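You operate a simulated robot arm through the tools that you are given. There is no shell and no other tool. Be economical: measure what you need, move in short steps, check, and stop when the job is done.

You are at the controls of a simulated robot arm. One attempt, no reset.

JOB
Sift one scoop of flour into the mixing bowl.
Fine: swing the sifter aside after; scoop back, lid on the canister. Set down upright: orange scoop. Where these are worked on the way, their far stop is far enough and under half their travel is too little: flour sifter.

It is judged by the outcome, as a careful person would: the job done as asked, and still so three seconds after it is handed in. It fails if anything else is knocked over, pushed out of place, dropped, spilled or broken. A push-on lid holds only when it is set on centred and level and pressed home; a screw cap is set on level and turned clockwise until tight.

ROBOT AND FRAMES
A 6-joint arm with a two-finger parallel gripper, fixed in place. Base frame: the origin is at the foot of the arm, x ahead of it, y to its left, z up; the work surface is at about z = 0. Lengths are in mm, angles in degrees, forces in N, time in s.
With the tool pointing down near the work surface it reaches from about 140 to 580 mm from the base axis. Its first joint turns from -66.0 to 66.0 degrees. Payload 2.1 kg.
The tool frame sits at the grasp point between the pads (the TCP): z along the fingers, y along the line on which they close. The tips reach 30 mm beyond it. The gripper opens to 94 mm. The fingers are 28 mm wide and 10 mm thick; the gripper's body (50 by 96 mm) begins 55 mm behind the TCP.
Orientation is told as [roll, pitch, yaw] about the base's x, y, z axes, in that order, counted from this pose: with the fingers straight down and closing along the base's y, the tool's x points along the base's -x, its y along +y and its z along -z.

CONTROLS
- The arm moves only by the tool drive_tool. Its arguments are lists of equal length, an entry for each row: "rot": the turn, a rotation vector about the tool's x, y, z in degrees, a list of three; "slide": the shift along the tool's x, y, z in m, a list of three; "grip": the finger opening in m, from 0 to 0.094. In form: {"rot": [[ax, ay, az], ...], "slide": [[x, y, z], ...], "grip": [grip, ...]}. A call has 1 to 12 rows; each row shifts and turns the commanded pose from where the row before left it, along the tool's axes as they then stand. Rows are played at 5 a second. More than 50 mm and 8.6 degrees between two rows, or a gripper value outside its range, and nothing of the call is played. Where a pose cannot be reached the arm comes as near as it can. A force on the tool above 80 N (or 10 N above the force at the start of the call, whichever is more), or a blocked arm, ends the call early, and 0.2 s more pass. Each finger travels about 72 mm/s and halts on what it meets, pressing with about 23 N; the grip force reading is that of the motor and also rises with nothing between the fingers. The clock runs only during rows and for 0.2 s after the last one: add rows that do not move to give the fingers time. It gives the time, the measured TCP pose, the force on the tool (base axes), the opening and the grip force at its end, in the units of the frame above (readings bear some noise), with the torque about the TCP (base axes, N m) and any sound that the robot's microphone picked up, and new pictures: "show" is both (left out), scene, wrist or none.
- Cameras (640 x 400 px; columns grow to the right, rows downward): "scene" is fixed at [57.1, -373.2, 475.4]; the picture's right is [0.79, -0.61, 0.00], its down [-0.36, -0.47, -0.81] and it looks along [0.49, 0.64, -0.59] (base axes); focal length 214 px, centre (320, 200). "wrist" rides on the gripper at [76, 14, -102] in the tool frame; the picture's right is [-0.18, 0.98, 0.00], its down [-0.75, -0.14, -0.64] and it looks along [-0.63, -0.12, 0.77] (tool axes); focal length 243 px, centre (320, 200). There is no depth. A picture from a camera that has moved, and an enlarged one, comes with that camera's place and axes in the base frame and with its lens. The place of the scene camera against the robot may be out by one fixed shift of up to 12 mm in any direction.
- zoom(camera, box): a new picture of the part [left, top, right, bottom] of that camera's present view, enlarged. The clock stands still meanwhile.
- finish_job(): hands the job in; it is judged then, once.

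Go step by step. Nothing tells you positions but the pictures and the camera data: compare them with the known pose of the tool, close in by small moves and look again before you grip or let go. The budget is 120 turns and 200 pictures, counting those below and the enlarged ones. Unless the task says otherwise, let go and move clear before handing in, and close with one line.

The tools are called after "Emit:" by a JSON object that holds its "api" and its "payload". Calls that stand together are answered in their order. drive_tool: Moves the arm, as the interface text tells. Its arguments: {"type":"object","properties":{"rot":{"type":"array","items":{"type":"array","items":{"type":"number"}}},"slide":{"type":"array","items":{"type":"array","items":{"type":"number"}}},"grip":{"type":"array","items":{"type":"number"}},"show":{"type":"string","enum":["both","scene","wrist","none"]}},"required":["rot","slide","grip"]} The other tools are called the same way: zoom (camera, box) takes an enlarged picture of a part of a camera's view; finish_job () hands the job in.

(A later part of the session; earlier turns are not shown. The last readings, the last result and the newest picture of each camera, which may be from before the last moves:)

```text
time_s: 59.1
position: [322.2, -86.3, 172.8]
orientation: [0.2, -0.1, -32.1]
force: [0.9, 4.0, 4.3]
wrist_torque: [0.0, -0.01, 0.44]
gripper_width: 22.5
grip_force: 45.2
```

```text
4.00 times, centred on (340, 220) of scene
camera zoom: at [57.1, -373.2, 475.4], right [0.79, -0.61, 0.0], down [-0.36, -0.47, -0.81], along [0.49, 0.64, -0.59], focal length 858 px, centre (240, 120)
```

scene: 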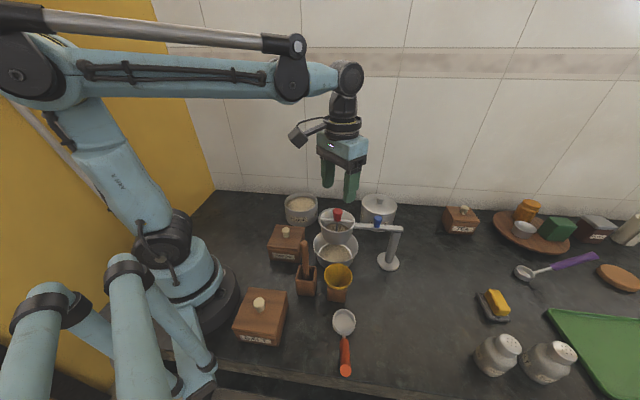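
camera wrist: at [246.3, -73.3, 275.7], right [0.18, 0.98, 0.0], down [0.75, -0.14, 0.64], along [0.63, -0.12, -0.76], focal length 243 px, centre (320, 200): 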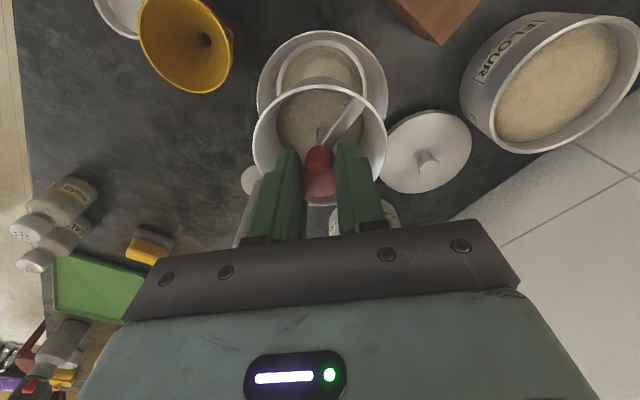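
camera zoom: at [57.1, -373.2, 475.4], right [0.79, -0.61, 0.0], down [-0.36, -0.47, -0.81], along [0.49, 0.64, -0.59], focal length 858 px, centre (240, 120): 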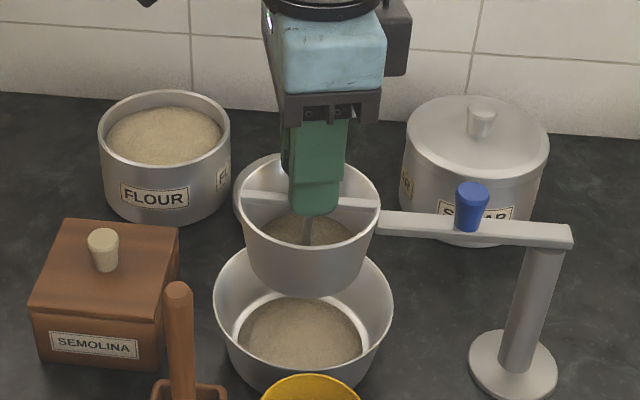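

Emit:
{"api": "drive_tool", "payload": {"rot": [[0, 0, -8], [0, 0, -8], [0, 0, -8], [0, 0, -8]], "slide": [[0, 0, 0], [0, 0, 0], [0, 0, 0], [0, 0, 0]], "grip": [0.015, 0.015, 0.015, 0.015], "show": "none"}}

Emit:
{"api": "zoom", "payload": {"camera": "scene", "box": [310, 200, 370, 260]}}

Emit:
{"api": "drive_tool", "payload": {"rot": [[0, 0, -8], [0, 0, -8], [0, 0, -8], [0, 0, -8]], "slide": [[0, 0, 0], [0, 0, 0], [0, 0, 0], [0, 0, 0]], "grip": [0.015, 0.015, 0.015, 0.015], "show": "none"}}

Emit:
{"api": "zoom", "payload": {"camera": "scene", "box": [310, 200, 370, 260]}}

```text
time_s: 60.1
position: [323.1, -86.6, 173.1]
orientation: [0.1, 0.0, 0.1]
force: [-1.9, 2.5, 16.5]
wrist_torque: [-0.02, 0.75, 0.02]
gripper_width: 22.3
grip_force: 45.5
```

```text
6.67 times, centred on (340, 230) of scene
camera zoom: at [57.1, -373.2, 475.4], right [0.79, -0.61, 0.0], down [-0.36, -0.47, -0.81], along [0.49, 0.64, -0.59], focal length 1430 px, centre (187, 0)
```

zoom: 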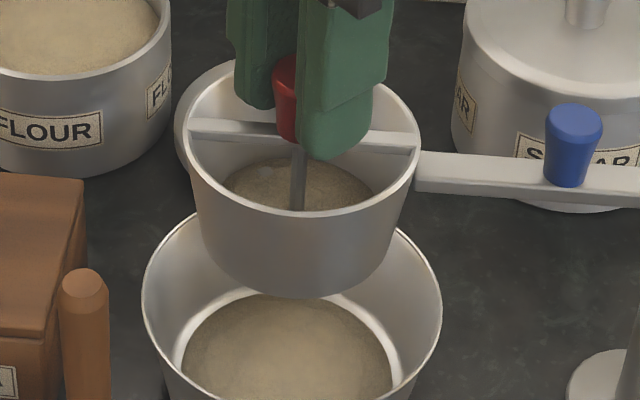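

```text
time_s: 61.1
position: [323.5, -86.1, 172.4]
orientation: [-0.1, -0.3, 32.1]
force: [-2.1, 2.8, 31.1]
wrist_torque: [-0.13, 0.24, 0.01]
gripper_width: 22.4
grip_force: 45.0
```

```text
6.67 times, centred on (340, 230) of scene
camera zoom: at [57.0, -373.2, 475.5], right [0.79, -0.61, 0.0], down [-0.36, -0.47, -0.81], along [0.49, 0.64, -0.59], focal length 1430 px, centre (187, 0)
```

zoom: 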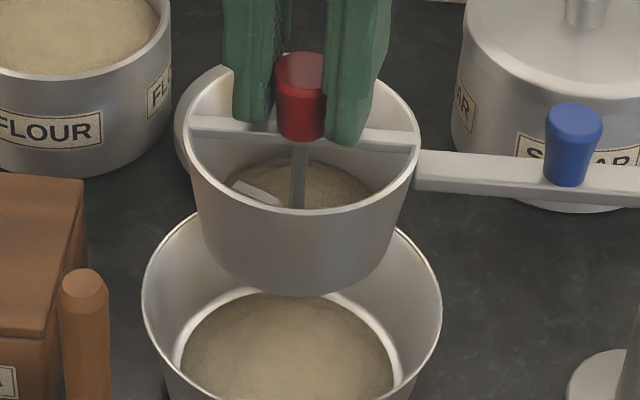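

Counter-clockwise turns freely and the blade moves. I'll keep turning that way, easing up 1 mm.

Emit:
{"api": "drive_tool", "payload": {"rot": [[0, 0, -8], [0, 0, -8], [0, 0, -8], [0, 0, -8], [0, 0, -8], [0, 0, -8]], "slide": [[0, 0, -0.001], [0, 0, 0], [0, 0, 0], [0, 0, 0], [0, 0, 0], [0, 0, 0]], "grip": [0.015, 0.015, 0.015, 0.015, 0.015, 0.015], "show": "none"}}

Emit:
{"api": "zoom", "payload": {"camera": "scene", "box": [310, 200, 370, 260]}}

```text
time_s: 62.5
position: [323.6, -88.2, 174.8]
orientation: [-0.5, 0.0, 80.1]
force: [20.1, -18.8, -20.8]
wrist_torque: [0.23, -0.08, 0.01]
gripper_width: 22.0
grip_force: 44.6
```

```text
6.67 times, centred on (340, 230) of scene
camera zoom: at [57.2, -373.3, 475.4], right [0.79, -0.61, 0.0], down [-0.36, -0.47, -0.81], along [0.49, 0.64, -0.59], focal length 1430 px, centre (187, 0)
```

zoom: 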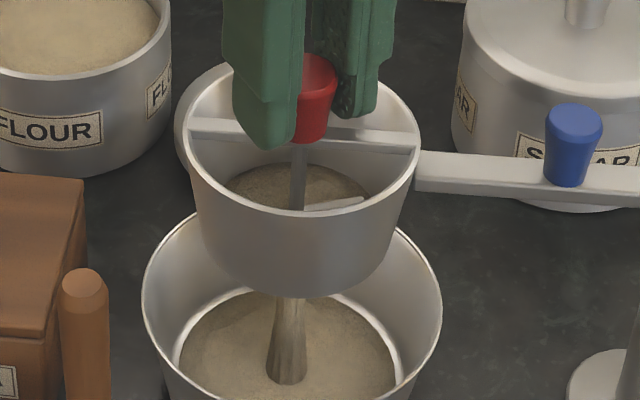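

Flour is now falling through into the bowl. I'll continue to the far stop.

Emit:
{"api": "drive_tool", "payload": {"rot": [[0, 0, -8], [0, 0, -8], [0, 0, -8], [0, 0, -8], [0, 0, -8], [0, 0, -8]], "slide": [[0.0006, -0.0008, 0.0005], [0, 0, 0], [0, 0, 0], [0, 0, 0], [0, 0, 0], [0, 0, 0]], "grip": [0.015, 0.015, 0.015, 0.015, 0.015, 0.015], "show": "none"}}

Emit:
{"api": "zoom", "payload": {"camera": "scene", "box": [310, 200, 370, 260]}}

```text
time_s: 63.9
position: [323.7, -88.2, 172.3]
orientation: [-0.2, 0.1, 128.1]
force: [-5.4, -0.6, 4.2]
wrist_torque: [-0.01, 0.04, -0.52]
gripper_width: 22.6
grip_force: 45.5
```

```text
6.67 times, centred on (340, 230) of scene
camera zoom: at [57.1, -373.2, 475.4], right [0.79, -0.61, 0.0], down [-0.36, -0.47, -0.81], along [0.49, 0.64, -0.59], focal length 1430 px, centre (187, 0)
```

zoom: 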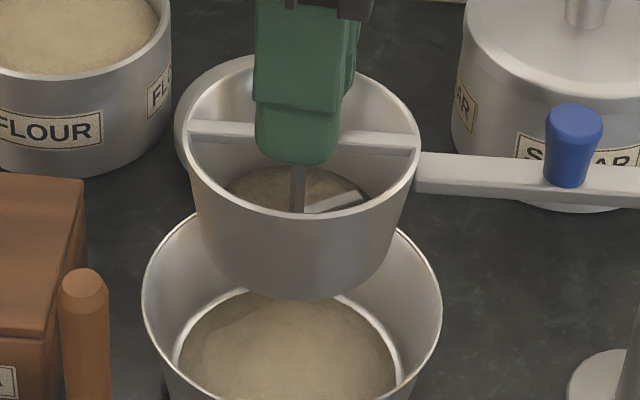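

The far stop is reached. The pot floor still looks floury, so I'll crank back and see whether more falls.

Emit:
{"api": "drive_tool", "payload": {"rot": [[0, 0, 8], [0, 0, 8], [0, 0, 8], [0, 0, 8], [0, 0, 8], [0, 0, 8], [0, 0, 8], [0, 0, 8]], "slide": [[0, 0, 0], [0, 0, 0], [0, 0, 0], [0, 0, 0], [0, 0, 0], [0, 0, 0], [0, 0, 0], [0, 0, 0]], "grip": [0.015, 0.015, 0.015, 0.015, 0.015, 0.015, 0.015, 0.015], "show": "none"}}

Emit:
{"api": "zoom", "payload": {"camera": "scene", "box": [310, 200, 370, 260]}}

Emit:
{"api": "drive_tool", "payload": {"rot": [[0, 0, 8], [0, 0, 8], [0, 0, 8], [0, 0, 8], [0, 0, 8], [0, 0, 8], [0, 0, 8], [0, 0, 8]], "slide": [[0, 0, 0], [0, 0, 0], [0, 0, 0], [0, 0, 0], [0, 0, 0], [0, 0, 0], [0, 0, 0], [0, 0, 0]], "grip": [0.015, 0.015, 0.015, 0.015, 0.015, 0.015, 0.015, 0.015], "show": "none"}}

Emit:
{"api": "zoom", "payload": {"camera": "scene", "box": [310, 200, 370, 260]}}

```text
time_s: 65.7
position: [322.6, -87.9, 172.6]
orientation: [-0.1, -0.2, 63.8]
force: [6.8, -7.5, -29.2]
wrist_torque: [-0.24, 0.09, 0.01]
gripper_width: 22.4
grip_force: 45.0
```

```text
6.67 times, centred on (340, 230) of scene
camera zoom: at [57.2, -373.3, 475.4], right [0.79, -0.61, 0.0], down [-0.36, -0.47, -0.81], along [0.49, 0.64, -0.59], focal length 1430 px, centre (187, 0)
```

zoom: 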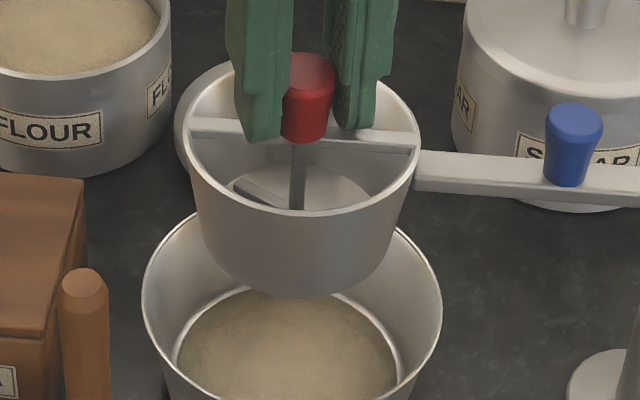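

```text
time_s: 67.5
position: [322.5, -87.1, 172.5]
orientation: [0.2, 0.0, -0.1]
force: [-13.4, 15.4, 14.1]
wrist_torque: [0.02, 0.36, 0.33]
gripper_width: 22.5
grip_force: 45.0
```

```text
6.67 times, centred on (340, 230) of scene
camera zoom: at [57.1, -373.2, 475.5], right [0.79, -0.61, 0.0], down [-0.36, -0.47, -0.81], along [0.49, 0.64, -0.59], focal length 1430 px, centre (187, 0)
```

zoom: 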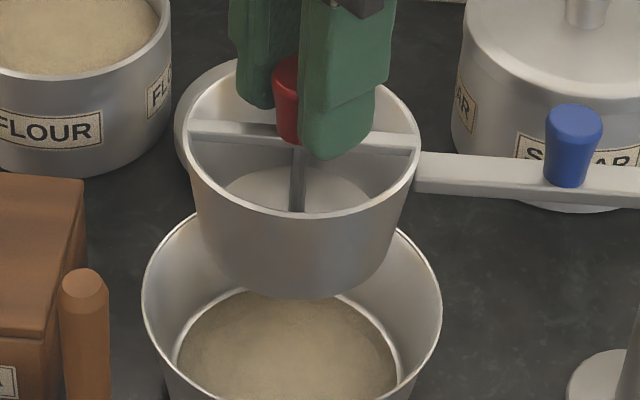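

The sifter is empty and the flour is in the bowl. I'll release the crank, rise and go to the blue knob.

Emit:
{"api": "drive_tool", "payload": {"rot": [[0, 0, 0], [0, 0, 0], [0, 0, 0], [0, 0, 0], [0, 0, 8], [0, 0, 8], [0, 0, 8], [0, 0, 8], [0, 0, 8], [0, 0, 5]], "slide": [[0, 0, 0], [0, 0, 0], [0, 0, -0.03], [0, 0, -0.03], [0, 0, 0], [0, 0, 0], [0, 0, 0], [0, 0, 0], [0, 0, 0], [0, 0, 0]], "grip": [0.04, 0.05, 0.05, 0.05, 0.05, 0.05, 0.05, 0.05, 0.05, 0.05], "show": "none"}}

Emit:
{"api": "drive_tool", "payload": {"rot": [[0, 0, 0], [0, 0, 0], [0, 0, 0]], "slide": [[-0.048, 0.001, 0], [-0.048, 0.001, 0], [0, 0, 0]], "grip": [0.05, 0.05, 0.05]}}

```text
time_s: 69.7
position: [322.7, -87.6, 231.5]
orientation: [0.2, -0.1, -45.2]
force: [0.0, 0.7, 0.3]
wrist_torque: [-0.01, 0.03, -0.02]
gripper_width: 49.8
grip_force: 0.1
```

```text
time_s: 70.5
position: [390.6, -154.5, 229.0]
orientation: [0.2, 0.0, -45.1]
force: [-0.2, 0.0, -0.2]
wrist_torque: [-0.02, 0.03, 0.0]
gripper_width: 49.9
grip_force: 0.0
camera wrist: at [346.6, -91.0, 332.9], right [0.83, 0.56, 0.0], down [0.43, -0.63, 0.64], along [0.36, -0.53, -0.77], focal length 243 px, centre (320, 200)
```

scene: 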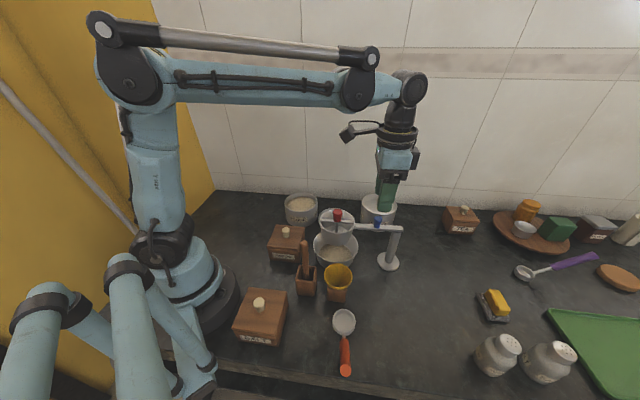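
wrist: 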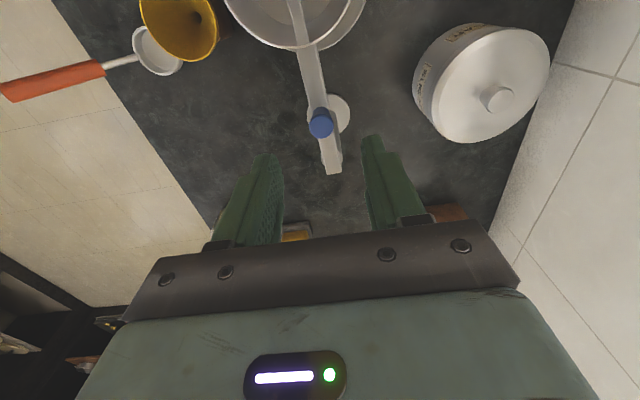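

Emit:
{"api": "drive_tool", "payload": {"rot": [[0, 0, 0], [0, 0, 0], [0, 0, 0], [0, 0, 0], [0, 0, 0], [0, 0, 0]], "slide": [[0, 0, 0.042], [0, 0, 0.042], [0, 0, 0], [0, 0, 0], [0, 0, 0], [0, 0, 0]], "grip": [0.05, 0.05, 0.05, 0.03, 0.012, 0.012], "show": "wrist"}}

```text
time_s: 71.9
position: [391.9, -156.5, 146.2]
orientation: [0.2, -0.1, -44.9]
force: [0.9, 0.2, -9.2]
wrist_torque: [0.07, 0.0, 0.0]
gripper_width: 18.6
grip_force: 45.4
camera wrist: at [348.1, -92.1, 249.7], right [0.83, 0.56, 0.0], down [0.43, -0.63, 0.64], along [0.36, -0.53, -0.77], focal length 243 px, centre (320, 200)
```

wrist: 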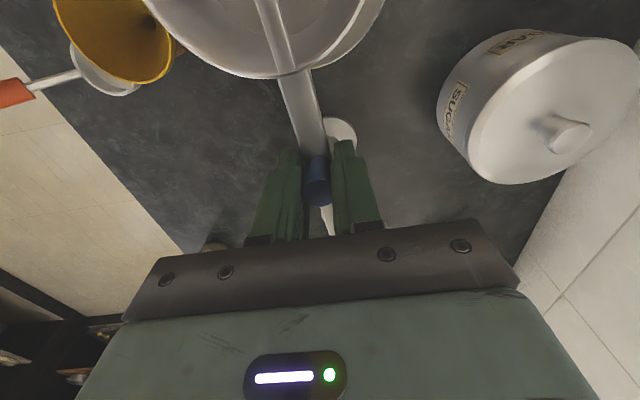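

Gripped. I'll swing the sifter back aside, counter-clockwise.

Emit:
{"api": "drive_tool", "payload": {"rot": [[0, 0, -8], [0, 0, -8], [0, 0, -8], [0, 0, -8], [0, 0, -8], [0, 0, -8]], "slide": [[-0.0005, -0.0067, 0], [-0.0005, -0.0067, 0], [-0.0005, -0.0067, 0], [-0.0005, -0.0067, 0], [-0.0005, -0.0067, 0], [-0.0005, -0.0067, 0]], "grip": [0.012, 0.012, 0.012, 0.012, 0.012, 0.012]}}

```text
time_s: 73.3
position: [379.7, -189.4, 147.2]
orientation: [0.1, -0.1, 3.2]
force: [0.3, -0.2, -20.7]
wrist_torque: [0.0, -0.34, -0.05]
gripper_width: 19.1
grip_force: 44.5
camera wrist: at [302.8, -181.2, 250.3], right [0.13, 0.99, 0.0], down [0.76, -0.1, 0.64], along [0.64, -0.08, -0.77], focal length 243 px, centre (320, 200)
```

scene: 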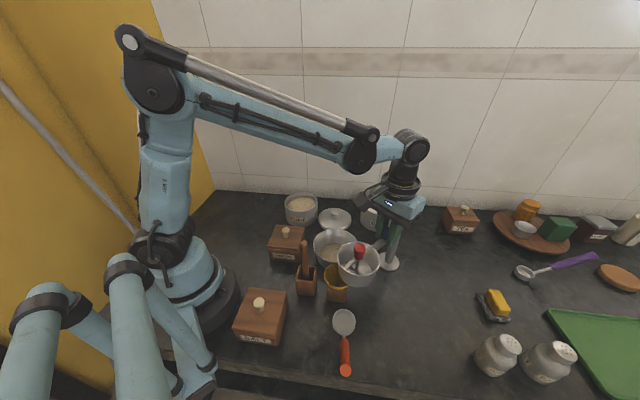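
wrist: 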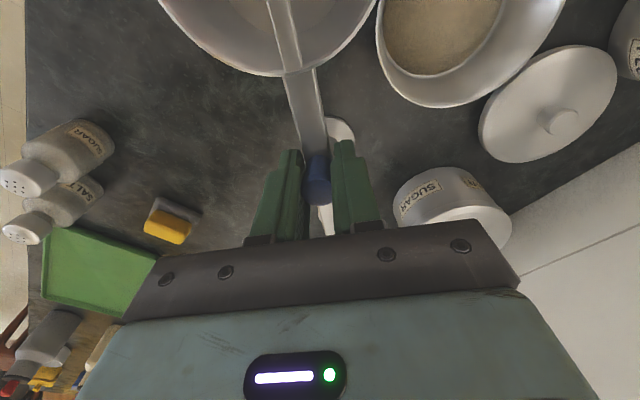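

Emit:
{"api": "drive_tool", "payload": {"rot": [[0, 0, -8], [0, 0, -8], [0, 0, -8], [0, 0, -8], [0, 0, -8], [0, 0, -8]], "slide": [[-0.0005, -0.0067, 0.001], [-0.0005, -0.0067, 0], [-0.0005, -0.0067, 0], [-0.0005, -0.0067, 0], [-0.0005, -0.0067, 0], [-0.0005, -0.0067, 0]], "grip": [0.012, 0.012, 0.012, 0.012, 0.012, 0.012]}}

```text
time_s: 74.7
position: [395.9, -225.1, 147.6]
orientation: [0.0, -0.3, 51.2]
force: [8.9, 13.9, 25.0]
wrist_torque: [-0.05, 0.02, 0.05]
gripper_width: 19.2
grip_force: 45.4
camera wrist: at [336.8, -276.0, 249.5], right [-0.65, 0.76, 0.0], down [0.58, 0.5, 0.65], along [0.49, 0.42, -0.76], focal length 243 px, centre (320, 200)
```

scene: 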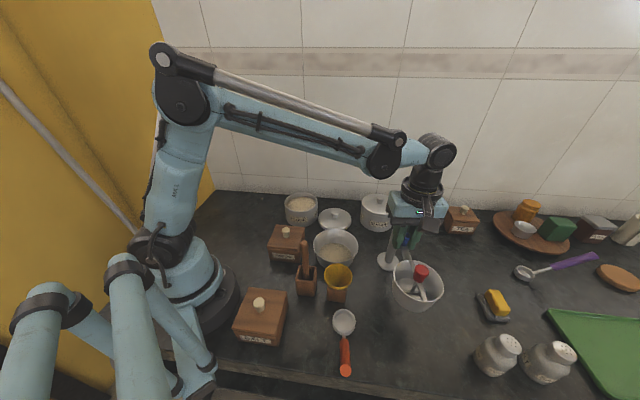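
wrist: 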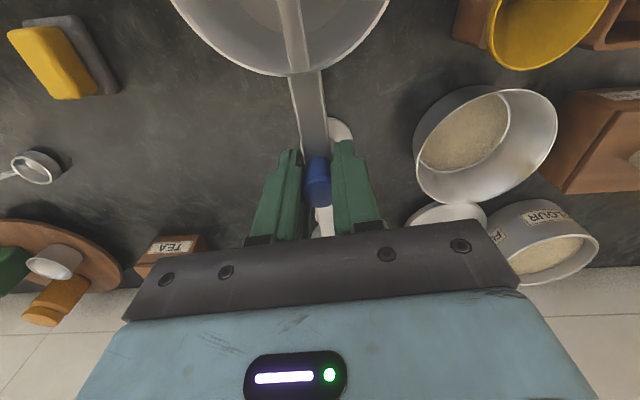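

Emit:
{"api": "drive_tool", "payload": {"rot": [[0, 0, -4.8], [0, 0, 0], [0, 0, 0], [0, 0, 0], [0, 0, 0], [0, 0, 0], [0, 0, 0]], "slide": [[-0.0008, -0.004, 0], [0, 0, 0], [0, 0, 0], [0, 0, 0], [0, 0, -0.03], [0, 0, -0.04], [0, 0, -0.04]], "grip": [0.012, 0.012, 0.04, 0.05, 0.05, 0.05, 0.05]}}

Emit:
{"api": "zoom", "payload": {"camera": "scene", "box": [270, 180, 460, 330]}}

```text
time_s: 76.3
position: [399.9, -225.7, 254.8]
orientation: [-0.1, -0.2, 55.7]
force: [-0.1, -0.5, 0.1]
wrist_torque: [-0.04, -0.01, 0.02]
gripper_width: 50.2
grip_force: 0.1
camera wrist: at [346.9, -280.7, 357.3], right [-0.71, 0.71, 0.0], down [0.54, 0.54, 0.64], along [0.46, 0.46, -0.76], focal length 243 px, centre (320, 200)
```

scene: 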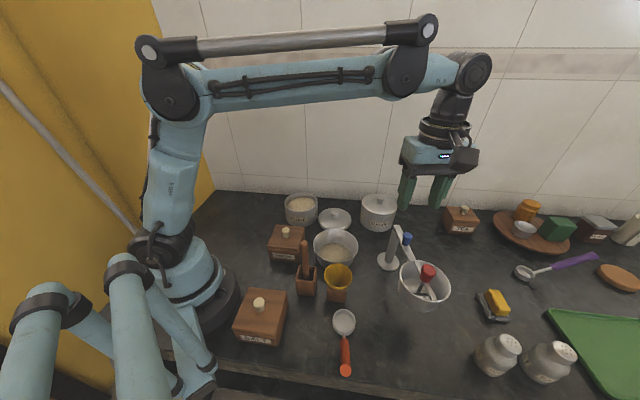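
wrist: 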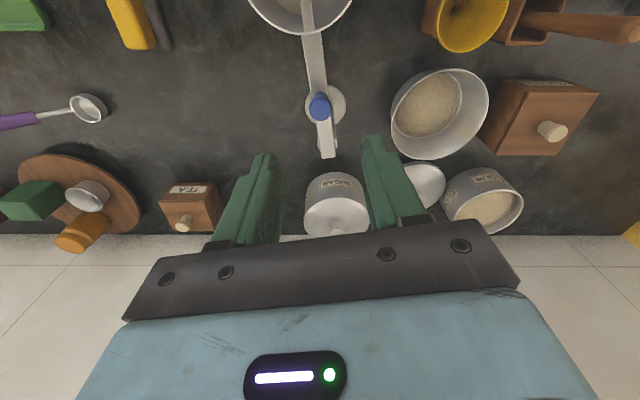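

```text
2.67 times, centred on (365, 255) of scene
camera zoom: at [57.1, -373.2, 475.4], right [0.79, -0.61, 0.0], down [-0.36, -0.47, -0.81], along [0.49, 0.64, -0.59], focal length 572 px, centre (200, 53)
```

zoom: 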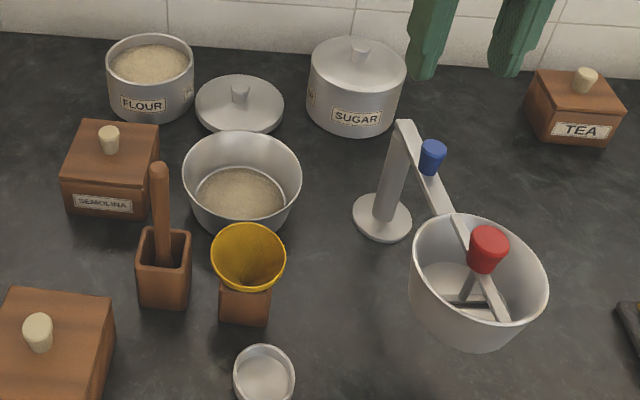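

The sifter is aside and the flour is in the bowl. Now the lid at about (415,9.5).

Emit:
{"api": "drive_tool", "payload": {"rot": [[0, 0, 0], [0, 0, 0], [0, 0, 0], [0, 0, 0], [0, 0, 0], [0, 0, 8], [0, 0, 8], [0, 0, 8], [0, 0, 8], [0, 0, 8], [0, 0, 8], [0, 0, 7.7]], "slide": [[-0.0405, 0.024, 0], [-0.0405, 0.024, 0], [-0.0405, 0.024, 0], [-0.0405, 0.024, 0], [-0.0405, 0.024, 0], [0, 0, 0.02], [0, 0, 0.02], [0, 0, 0.02], [0, 0, 0.02], [0, 0, 0.02], [0, 0, 0.02], [0, 0, 0.02]], "grip": [0.05, 0.05, 0.05, 0.05, 0.05, 0.05, 0.05, 0.05, 0.05, 0.05, 0.05, 0.05], "show": "wrist"}}

```text
time_s: 78.9
position: [416.0, 4.8, 117.4]
orientation: [0.0, -0.2, -0.1]
force: [-0.6, 0.1, -0.1]
wrist_torque: [-0.01, 0.02, 0.0]
gripper_width: 50.1
grip_force: 0.2
camera wrist: at [339.3, 19.4, 219.9], right [0.19, 0.98, 0.0], down [0.75, -0.14, 0.64], along [0.63, -0.12, -0.76], focal length 243 px, centre (320, 200)
```

wrist: 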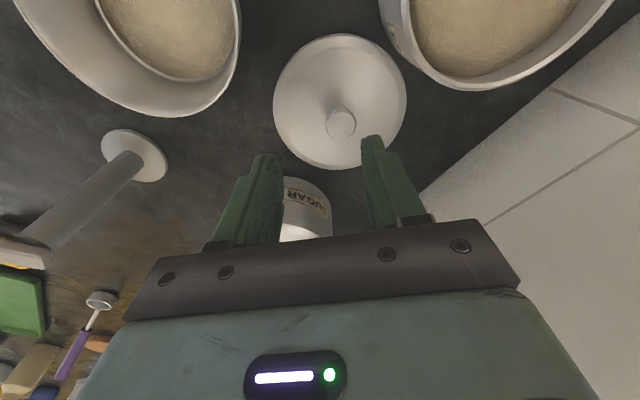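

Emit:
{"api": "drive_tool", "payload": {"rot": [[0, 0, 0], [0, 0, 0], [0, 0, 0]], "slide": [[0.002, 0.0155, 0], [0, 0, 0.032], [0, 0, 0]], "grip": [0.05, 0.05, 0.05]}}

Emit:
{"api": "zoom", "payload": {"camera": "scene", "box": [290, 150, 390, 250]}}

```text
time_s: 79.7
position: [413.8, 22.4, 84.4]
orientation: [0.1, -0.3, 0.1]
force: [0.0, 0.5, -0.1]
wrist_torque: [0.01, -0.01, 0.0]
gripper_width: 50.2
grip_force: 0.1
camera wrist: at [337.7, 35.8, 186.6], right [0.18, 0.98, 0.0], down [0.75, -0.14, 0.64], along [0.63, -0.12, -0.76], focal length 243 px, centre (320, 200)
```

scene: 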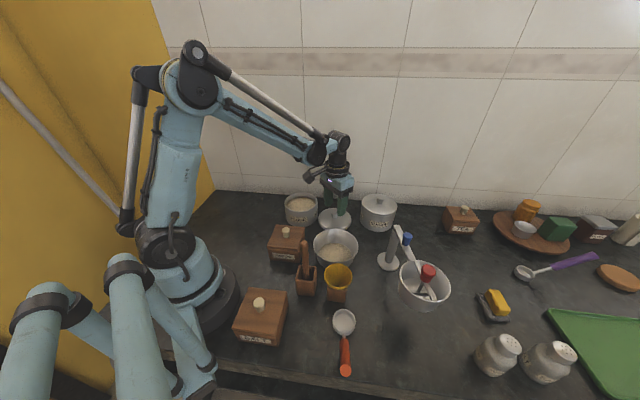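
wrist: 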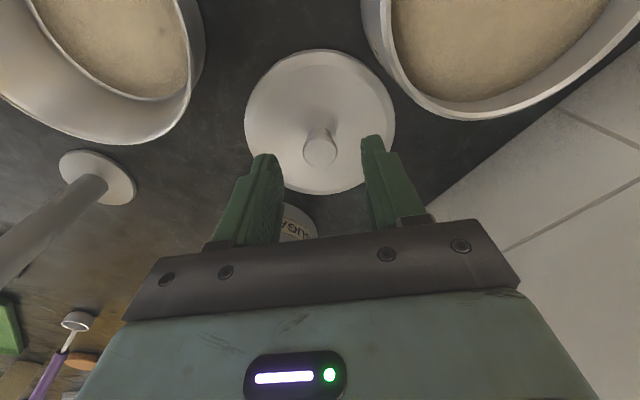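

```text
4.00 times, centred on (340, 200) of scene
camera zoom: at [57.1, -373.2, 475.4], right [0.79, -0.61, 0.0], down [-0.36, -0.47, -0.81], along [0.49, 0.64, -0.59], focal length 858 px, centre (240, 200)
```

zoom: 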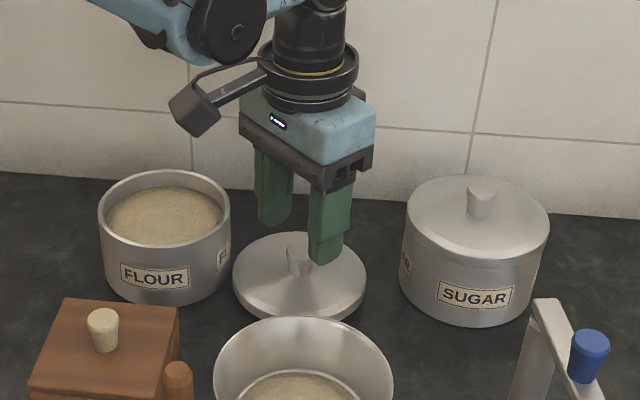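

Emit:
{"api": "drive_tool", "payload": {"rot": [[0, 0, 0], [0, 0, 0], [0, 0, 0], [0, 0, 0], [0, 0, 0], [0, 0, 0]], "slide": [[-0.005, -0.001, 0.016], [0, 0, 0.014], [0, 0, 0], [0, 0, 0], [0, 0, 0], [0, 0, 0]], "grip": [0.05, 0.05, 0.05, 0.03, 0.012, 0.012], "show": "wrist"}}

```text
time_s: 81.1
position: [419.6, 21.5, 55.1]
orientation: [0.1, -0.2, 0.0]
force: [0.0, 0.0, -0.5]
wrist_torque: [-0.02, 0.0, 0.02]
gripper_width: 22.0
grip_force: 22.5
camera wrist: at [343.1, 35.2, 158.2], right [0.18, 0.98, 0.0], down [0.75, -0.14, 0.64], along [0.63, -0.12, -0.76], focal length 243 px, centre (320, 200)
```

wrist: 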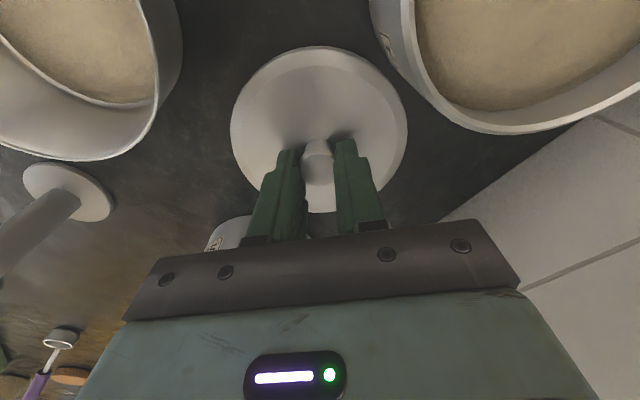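

Gripped with the same geometry as before, about 3 mm higher on the knob. I'll lift and carry it over the canister.

Emit:
{"api": "drive_tool", "payload": {"rot": [[0, 0, 0], [0, 0, 0], [0, 0, 0], [0, 0, 0], [0, 0, 0], [0, 0, 0], [0, 0, 0], [0, 0, 0]], "slide": [[0, 0, -0.02], [0, 0, -0.04], [0, 0, -0.04], [0.0247, 0.0307, 0], [0.0247, 0.0307, 0], [0.0247, 0.0307, 0], [0, 0, 0.015], [0, 0, 0]], "grip": [0.012, 0.012, 0.012, 0.012, 0.012, 0.012, 0.012, 0.012]}}

Emit:
{"api": "zoom", "payload": {"camera": "scene", "box": [265, 130, 345, 230]}}

```text
time_s: 82.9
position: [343.7, 112.6, 141.9]
orientation: [0.2, -0.2, 0.2]
force: [0.5, 0.4, -0.4]
wrist_torque: [-0.02, 0.01, 0.0]
gripper_width: 21.9
grip_force: 23.0
camera wrist: at [267.8, 125.7, 244.4], right [0.18, 0.98, 0.0], down [0.75, -0.14, 0.64], along [0.63, -0.12, -0.76], focal length 243 px, centre (320, 200)
```

scene: 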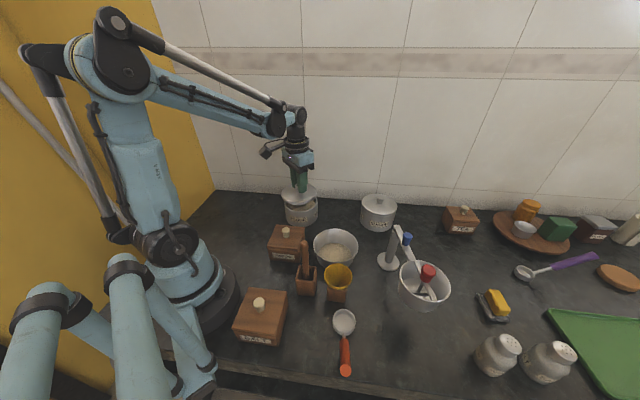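
wrist: 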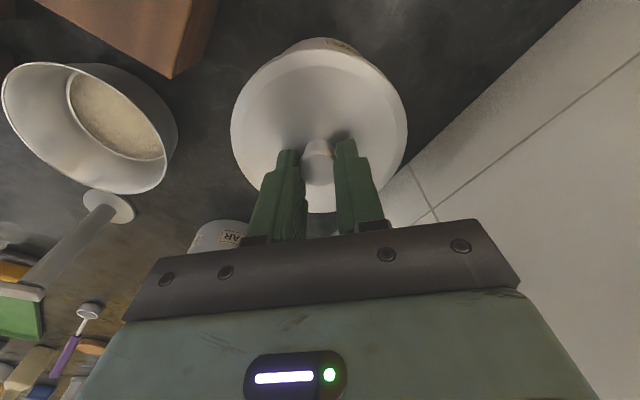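

```text
4.00 times, centred on (305, 180) of scene
camera zoom: at [57.1, -373.2, 475.4], right [0.79, -0.61, 0.0], down [-0.36, -0.47, -0.81], along [0.49, 0.64, -0.59], focal length 858 px, centre (380, 280)
```

zoom: 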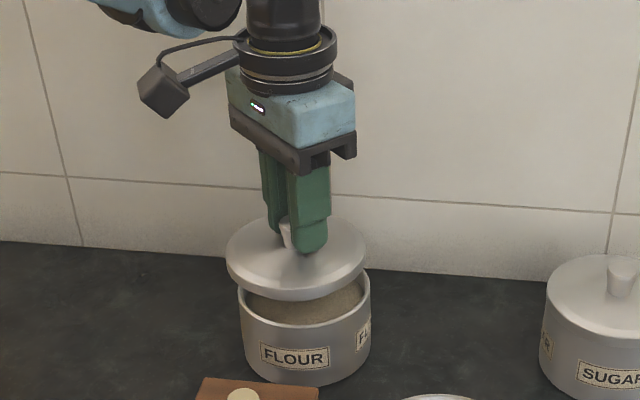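

Emit:
{"api": "drive_tool", "payload": {"rot": [[0, 0, 0], [0, 0, 0], [0, 0, 0]], "slide": [[-0.0018, 0, 0.01], [0, 0, 0.01], [0, 0, 0]], "grip": [0.012, 0.012, 0.012], "show": "none"}}

Emit:
{"api": "zoom", "payload": {"camera": "scene", "box": [265, 130, 345, 230]}}

```text
time_s: 83.7
position: [345.9, 112.6, 120.9]
orientation: [0.0, -0.2, 0.1]
force: [-0.3, -0.4, -0.4]
wrist_torque: [0.03, 0.03, 0.0]
gripper_width: 21.9
grip_force: 23.0
```

```text
4.00 times, centred on (305, 180) of scene
camera zoom: at [57.1, -373.2, 475.4], right [0.79, -0.61, 0.0], down [-0.36, -0.47, -0.81], along [0.49, 0.64, -0.59], focal length 858 px, centre (380, 280)
```

zoom: 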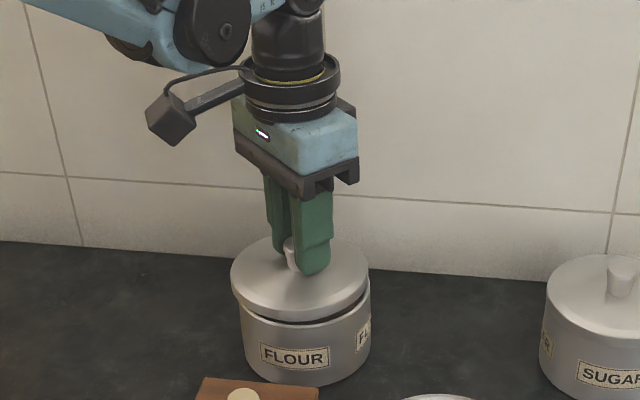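

Emit:
{"api": "drive_tool", "payload": {"rot": [[0, 0, 0], [0, 0, 0], [0, 0, 0]], "slide": [[0, 0.0005, 0.003], [0, 0, 0.003], [0, 0, 0]], "grip": [0.012, 0.012, 0.012], "show": "none"}}

Emit:
{"api": "zoom", "payload": {"camera": "scene", "box": [265, 130, 345, 230]}}

```text
time_s: 84.5
position: [346.0, 113.7, 116.3]
orientation: [0.2, -0.3, 0.1]
force: [9.9, 2.4, 29.6]
wrist_torque: [-0.28, 0.33, 0.04]
gripper_width: 22.1
grip_force: 23.0
```

```text
4.00 times, centred on (305, 180) of scene
camera zoom: at [57.0, -373.3, 475.4], right [0.79, -0.61, 0.0], down [-0.36, -0.47, -0.81], along [0.49, 0.64, -0.59], focal length 858 px, centre (380, 280)
```

zoom: 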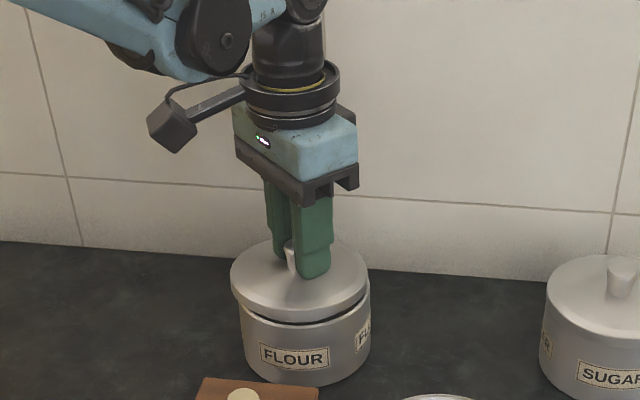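

Contact with a sideways force toward +x, so the lid is slightly off in −x. I'll shift +2 mm and press again.

Emit:
{"api": "drive_tool", "payload": {"rot": [[0, 0, 0], [0, 0, 0], [0, 0, 0], [0, 0, 0], [0, 0, 0]], "slide": [[0, 0, -0.003], [-0.002, 0.0005, 0], [0, 0, 0.003], [0, 0, 0.002], [0, 0, 0]], "grip": [0.012, 0.012, 0.012, 0.012, 0.012], "show": "none"}}

Emit:
{"api": "zoom", "payload": {"camera": "scene", "box": [265, 130, 345, 230]}}

```text
time_s: 85.7
position: [349.0, 115.0, 113.8]
orientation: [0.0, -0.3, 0.0]
force: [4.7, -2.9, 27.5]
wrist_torque: [-0.1, 1.12, 0.14]
gripper_width: 22.1
grip_force: 23.0
```

```text
4.00 times, centred on (305, 180) of scene
camera zoom: at [57.0, -373.3, 475.4], right [0.79, -0.61, 0.0], down [-0.36, -0.47, -0.81], along [0.49, 0.64, -0.59], focal length 858 px, centre (380, 280)
```

zoom: 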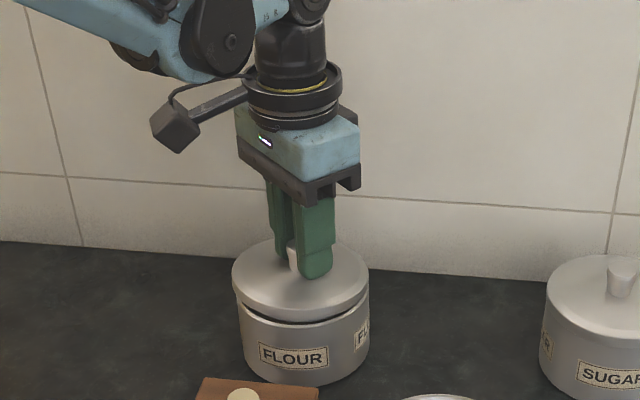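

Emit:
{"api": "drive_tool", "payload": {"rot": [[0, 0, 0]], "slide": [[0, 0, -0.004]], "grip": [0.012], "show": "none"}}

Emit:
{"api": "zoom", "payload": {"camera": "wrist", "box": [200, 20, 440, 240]}}

Emit:
{"api": "zoom", "payload": {"camera": "scene", "box": [275, 180, 325, 230]}}

```text
time_s: 86.1
position: [348.5, 114.3, 116.6]
orientation: [0.2, -0.3, 0.1]
force: [0.0, 0.4, -0.7]
wrist_torque: [0.0, -0.01, -0.03]
gripper_width: 21.8
grip_force: 23.2
```

```text
1.82 times, centred on (320, 130) of wrist
camera zoom: at [272.0, 128.7, 219.5], right [0.18, 0.98, 0.0], down [0.75, -0.14, 0.64], along [0.63, -0.12, -0.76], focal length 441 px, centre (320, 327)
```

zoom: 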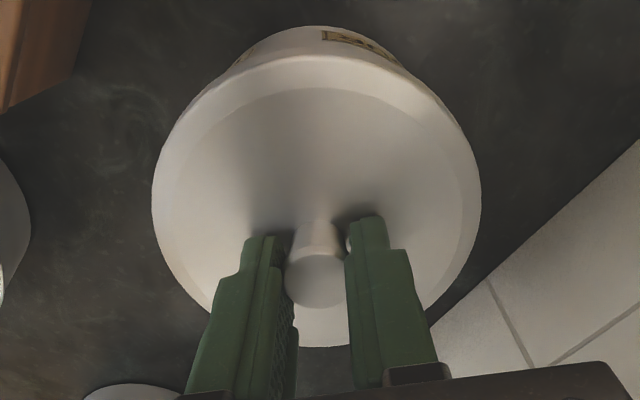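

```text
8.00 times, centred on (300, 205) of scene
camera zoom: at [57.1, -373.2, 475.4], right [0.79, -0.61, 0.0], down [-0.36, -0.47, -0.81], along [0.49, 0.64, -0.59], focal length 1716 px, centre (480, 160)
```

zoom: 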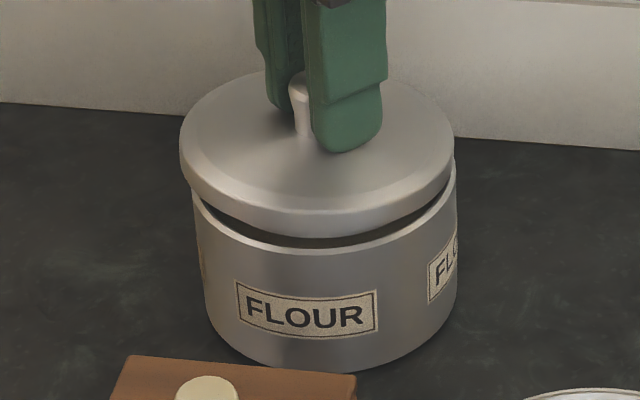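

The lid isn't seating, so I'll lift clear and measure lid and canister centres properly before pressing again.

Emit:
{"api": "drive_tool", "payload": {"rot": [[0, 0, 0], [0, 0, 0], [0, 0, 0], [0, 0, 0]], "slide": [[0, 0, -0.025], [0, 0, -0.025], [-0.035, -0.035, 0], [0, 0, 0]], "grip": [0.012, 0.012, 0.012, 0.012], "show": "wrist"}}

Emit:
{"api": "zoom", "payload": {"camera": "scene", "box": [270, 160, 350, 230]}}

Emit:
{"api": "zoom", "payload": {"camera": "wrist", "box": [200, 20, 520, 240]}}

```text
time_s: 87.1
position: [381.9, 81.1, 167.0]
orientation: [0.0, -0.2, 0.1]
force: [-0.5, 0.8, -0.5]
wrist_torque: [0.0, 0.03, -0.02]
gripper_width: 21.7
grip_force: 23.0
camera wrist: at [306.6, 94.8, 268.2], right [0.18, 0.98, 0.0], down [0.75, -0.14, 0.64], along [0.63, -0.12, -0.76], focal length 243 px, centre (320, 200)
```

wrist: 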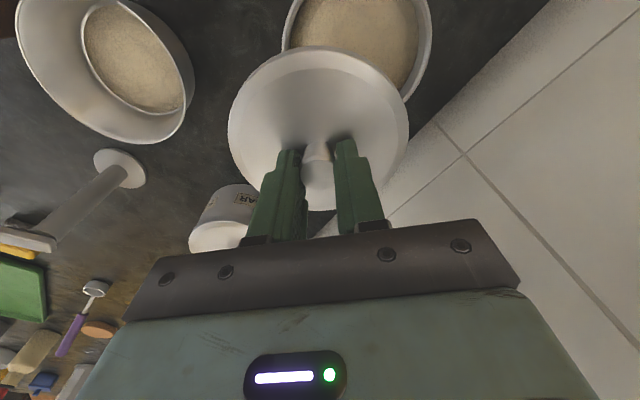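

```text
5.71 times, centred on (310, 195) of scene
camera zoom: at [57.1, -373.3, 475.4], right [0.79, -0.61, 0.0], down [-0.36, -0.47, -0.81], along [0.49, 0.64, -0.59], focal length 1226 px, centre (377, 229)
```

zoom: 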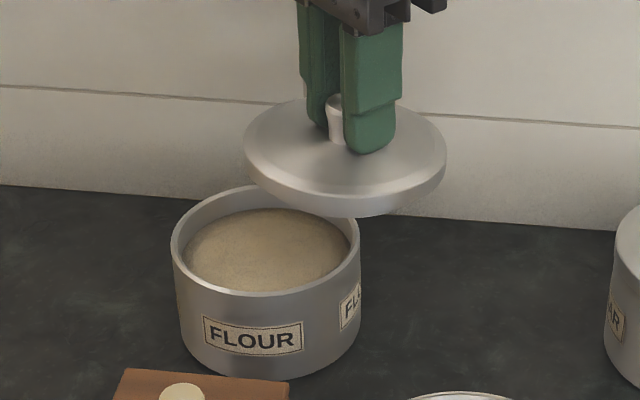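

```text
1.82 times, centred on (360, 130) of wrist
camera zoom: at [306.6, 94.8, 268.2], right [0.18, 0.98, 0.0], down [0.75, -0.14, 0.64], along [0.63, -0.12, -0.76], focal length 441 px, centre (247, 327)
```

zoom: 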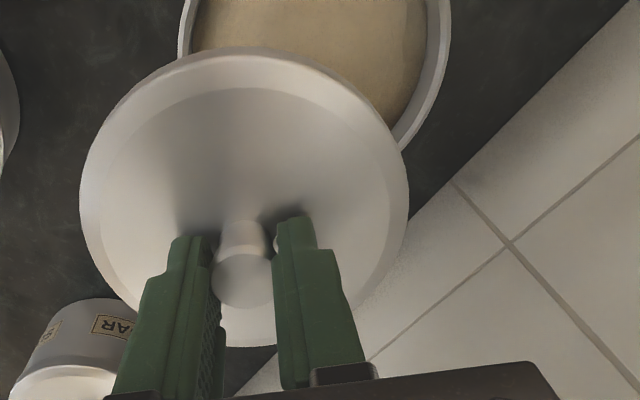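

The measurements show this grip holds the lid about 7 mm behind the TCP, and the canister has shifted about 2 mm. The new target TCP is about (350.5,113.3).

Emit:
{"api": "drive_tool", "payload": {"rot": [[0, 0, 0], [0, 0, 0], [0, 0, 0], [0, 0, 0]], "slide": [[0.0314, 0.0322, 0], [0, 0, 0.02], [0, 0, 0.018], [0, 0, 0]], "grip": [0.012, 0.012, 0.012, 0.012], "show": "none"}}

Emit:
{"api": "zoom", "payload": {"camera": "scene", "box": [275, 180, 325, 230]}}

Emit:
{"api": "zoom", "payload": {"camera": "wrist", "box": [200, 20, 440, 240]}}

```text
time_s: 88.1
position: [352.0, 112.7, 127.0]
orientation: [0.1, -0.2, 0.1]
force: [0.3, -0.5, -0.8]
wrist_torque: [-0.01, 0.02, 0.0]
gripper_width: 22.0
grip_force: 23.4
```

```text
8.00 times, centred on (300, 205) of scene
camera zoom: at [57.1, -373.2, 475.4], right [0.79, -0.61, 0.0], down [-0.36, -0.47, -0.81], along [0.49, 0.64, -0.59], focal length 1716 px, centre (480, 160)
```

zoom: 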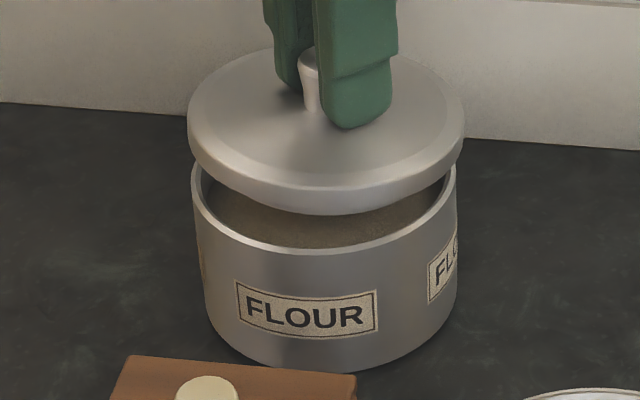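

```text
1.82 times, centred on (320, 130) of wrist
camera zoom: at [275.5, 126.4, 230.8], right [0.18, 0.98, 0.0], down [0.75, -0.14, 0.64], along [0.63, -0.12, -0.76], focal length 441 px, centre (320, 327)
```

zoom: 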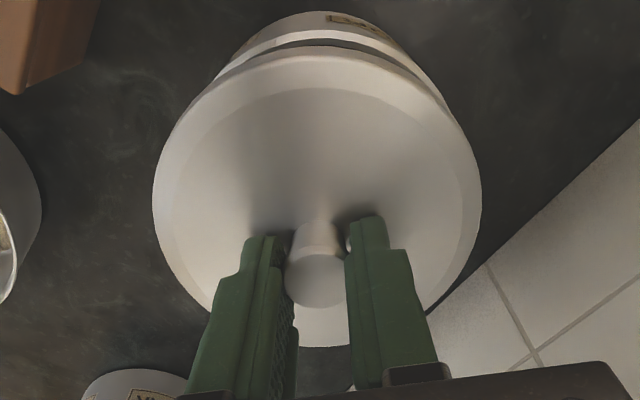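

Emit:
{"api": "zoom", "payload": {"camera": "scene", "box": [353, 185, 403, 235]}}

```text
8.00 times, centred on (378, 210) of scene
camera zoom: at [57.1, -373.2, 475.4], right [0.79, -0.61, 0.0], down [-0.36, -0.47, -0.81], along [0.49, 0.64, -0.59], focal length 1716 px, centre (-144, 120)
```

zoom: 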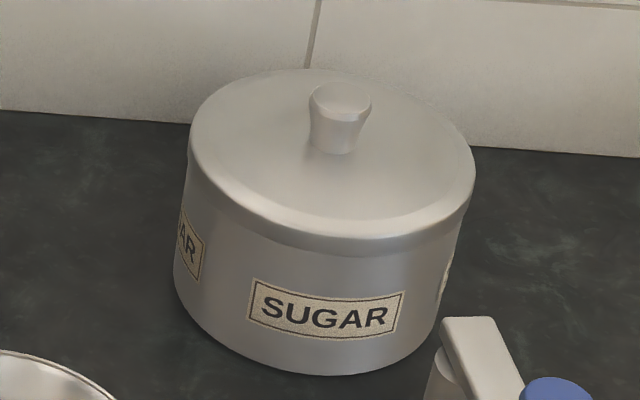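

The sugar canister shows how a seated lid looks: the band sits flush on the rim with a plug inside. The lid needs about a 1.5 mm correction, then I'll lower it.

Emit:
{"api": "drive_tool", "payload": {"rot": [[0, 0, 0], [0, 0, 0], [0, 0, 0], [0, 0, 0]], "slide": [[0.0013, 0.001, 0.003], [0, 0, 0.003], [0, 0, 0.003], [0, 0, 0]], "grip": [0.012, 0.012, 0.012, 0.012], "show": "none"}}

Emit:
{"api": "zoom", "payload": {"camera": "scene", "box": [275, 180, 325, 230]}}

```text
time_s: 89.1
position: [352.0, 112.3, 119.2]
orientation: [0.1, -0.1, 0.1]
force: [0.3, 0.3, 0.3]
wrist_torque: [0.0, 0.01, 0.04]
gripper_width: 21.9
grip_force: 22.8
```

```text
8.00 times, centred on (300, 205) of scene
camera zoom: at [57.1, -373.2, 475.4], right [0.79, -0.61, 0.0], down [-0.36, -0.47, -0.81], along [0.49, 0.64, -0.59], focal length 1716 px, centre (480, 160)
```

zoom: 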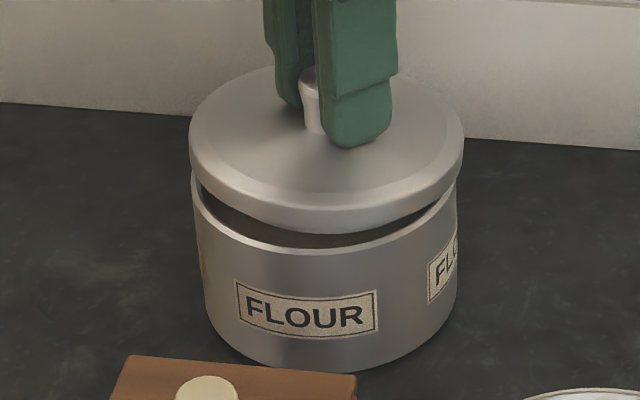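

Emit:
{"api": "drive_tool", "payload": {"rot": [[0, 0, 0], [0, 0, 0], [0, 0, 0], [0, 0, 0]], "slide": [[0.0011, 0.0009, 0], [0, 0, 0.002], [0, 0, 0.002], [0, 0, 0]], "grip": [0.012, 0.012, 0.012, 0.012], "show": "none"}}

Emit:
{"api": "zoom", "payload": {"camera": "scene", "box": [275, 180, 325, 230]}}

```text
time_s: 90.1
position: [349.5, 114.5, 116.5]
orientation: [0.1, -0.2, 0.1]
force: [-0.4, 2.5, 15.7]
wrist_torque: [-0.56, 0.36, -0.05]
gripper_width: 21.9
grip_force: 23.1
```

```text
8.00 times, centred on (300, 205) of scene
camera zoom: at [57.1, -373.3, 475.4], right [0.79, -0.61, 0.0], down [-0.36, -0.47, -0.81], along [0.49, 0.64, -0.59], focal length 1716 px, centre (480, 160)
```

zoom: 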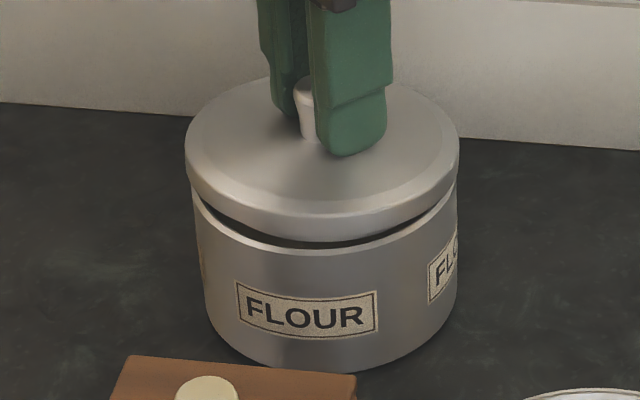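

Contact torque shows the plug riding on the rim at the (−x,−y) side, so I'll shift about 2 mm the other way and lower again.

Emit:
{"api": "drive_tool", "payload": {"rot": [[0, 0, 0], [0, 0, 0], [0, 0, 0], [0, 0, 0], [0, 0, 0]], "slide": [[0, 0, -0.003], [-0.001, 0.0016, 0], [0, 0, 0.002], [0, 0, 0.002], [0, 0, 0]], "grip": [0.012, 0.012, 0.012, 0.012, 0.012], "show": "none"}}

Emit:
{"api": "zoom", "payload": {"camera": "scene", "box": [275, 180, 325, 230]}}

```text
time_s: 91.3
position: [350.0, 116.4, 114.9]
orientation: [0.1, -0.2, 0.1]
force: [-0.6, 0.0, -0.7]
wrist_torque: [-0.02, 0.0, -0.03]
gripper_width: 21.4
grip_force: 23.7
```

```text
8.00 times, centred on (300, 205) of scene
camera zoom: at [57.1, -373.2, 475.4], right [0.79, -0.61, 0.0], down [-0.36, -0.47, -0.81], along [0.49, 0.64, -0.59], focal length 1716 px, centre (480, 160)
```

zoom: 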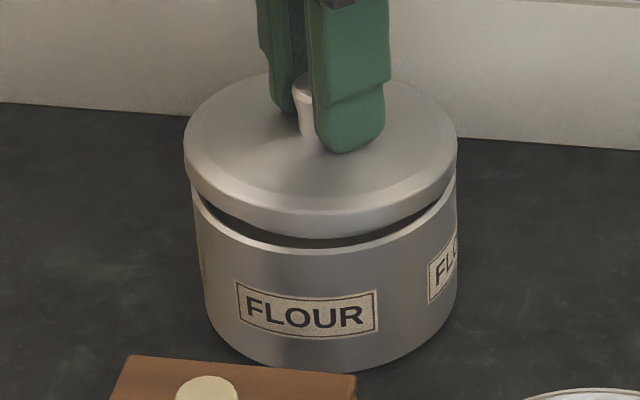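

No contact and it is lower than before, so the plug is entering. I'll continue down.

Emit:
{"api": "drive_tool", "payload": {"rot": [[0, 0, 0], [0, 0, 0], [0, 0, 0]], "slide": [[-0.0005, 0, 0.002], [0, 0, 0.0015], [0, 0, 0]], "grip": [0.012, 0.012, 0.012], "show": "none"}}

Emit:
{"api": "zoom", "payload": {"camera": "scene", "box": [275, 180, 325, 230]}}

```text
time_s: 92.1
position: [350.2, 115.3, 110.7]
orientation: [0.2, -0.3, 0.1]
force: [-1.2, 0.1, 7.5]
wrist_torque: [0.01, -0.35, -0.05]
gripper_width: 21.8
grip_force: 23.0
```

```text
8.00 times, centred on (300, 205) of scene
camera zoom: at [57.1, -373.3, 475.4], right [0.79, -0.61, 0.0], down [-0.36, -0.47, -0.81], along [0.49, 0.64, -0.59], focal length 1716 px, centre (480, 160)
```

zoom: 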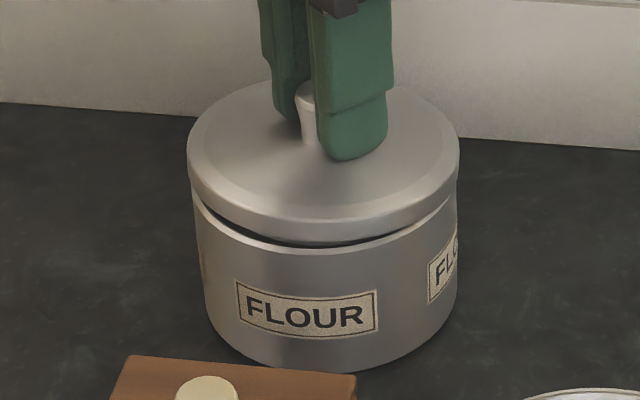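

Aligned and partly in. I'll press further.

Emit:
{"api": "drive_tool", "payload": {"rot": [[0, 0, 0], [0, 0, 0], [0, 0, 0]], "slide": [[0, 0, 0.002], [0, 0, 0.0015], [0, 0, 0]], "grip": [0.012, 0.012, 0.012], "show": "none"}}

Emit:
{"api": "zoom", "payload": {"camera": "scene", "box": [275, 180, 325, 230]}}

```text
time_s: 92.9
position: [350.0, 116.0, 108.2]
orientation: [0.0, -0.2, 0.0]
force: [-8.3, -2.6, 18.7]
wrist_torque: [-0.1, -0.2, -0.08]
gripper_width: 21.9
grip_force: 23.4
heard: snap
```

```text
8.00 times, centred on (300, 205) of scene
camera zoom: at [57.1, -373.3, 475.4], right [0.79, -0.61, 0.0], down [-0.36, -0.47, -0.81], along [0.49, 0.64, -0.59], focal length 1716 px, centre (480, 160)
```

zoom: 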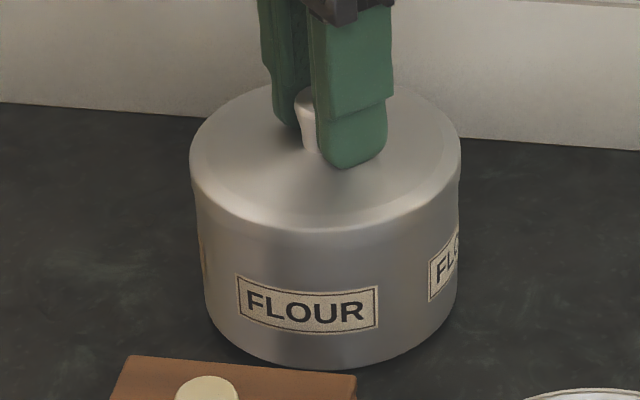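

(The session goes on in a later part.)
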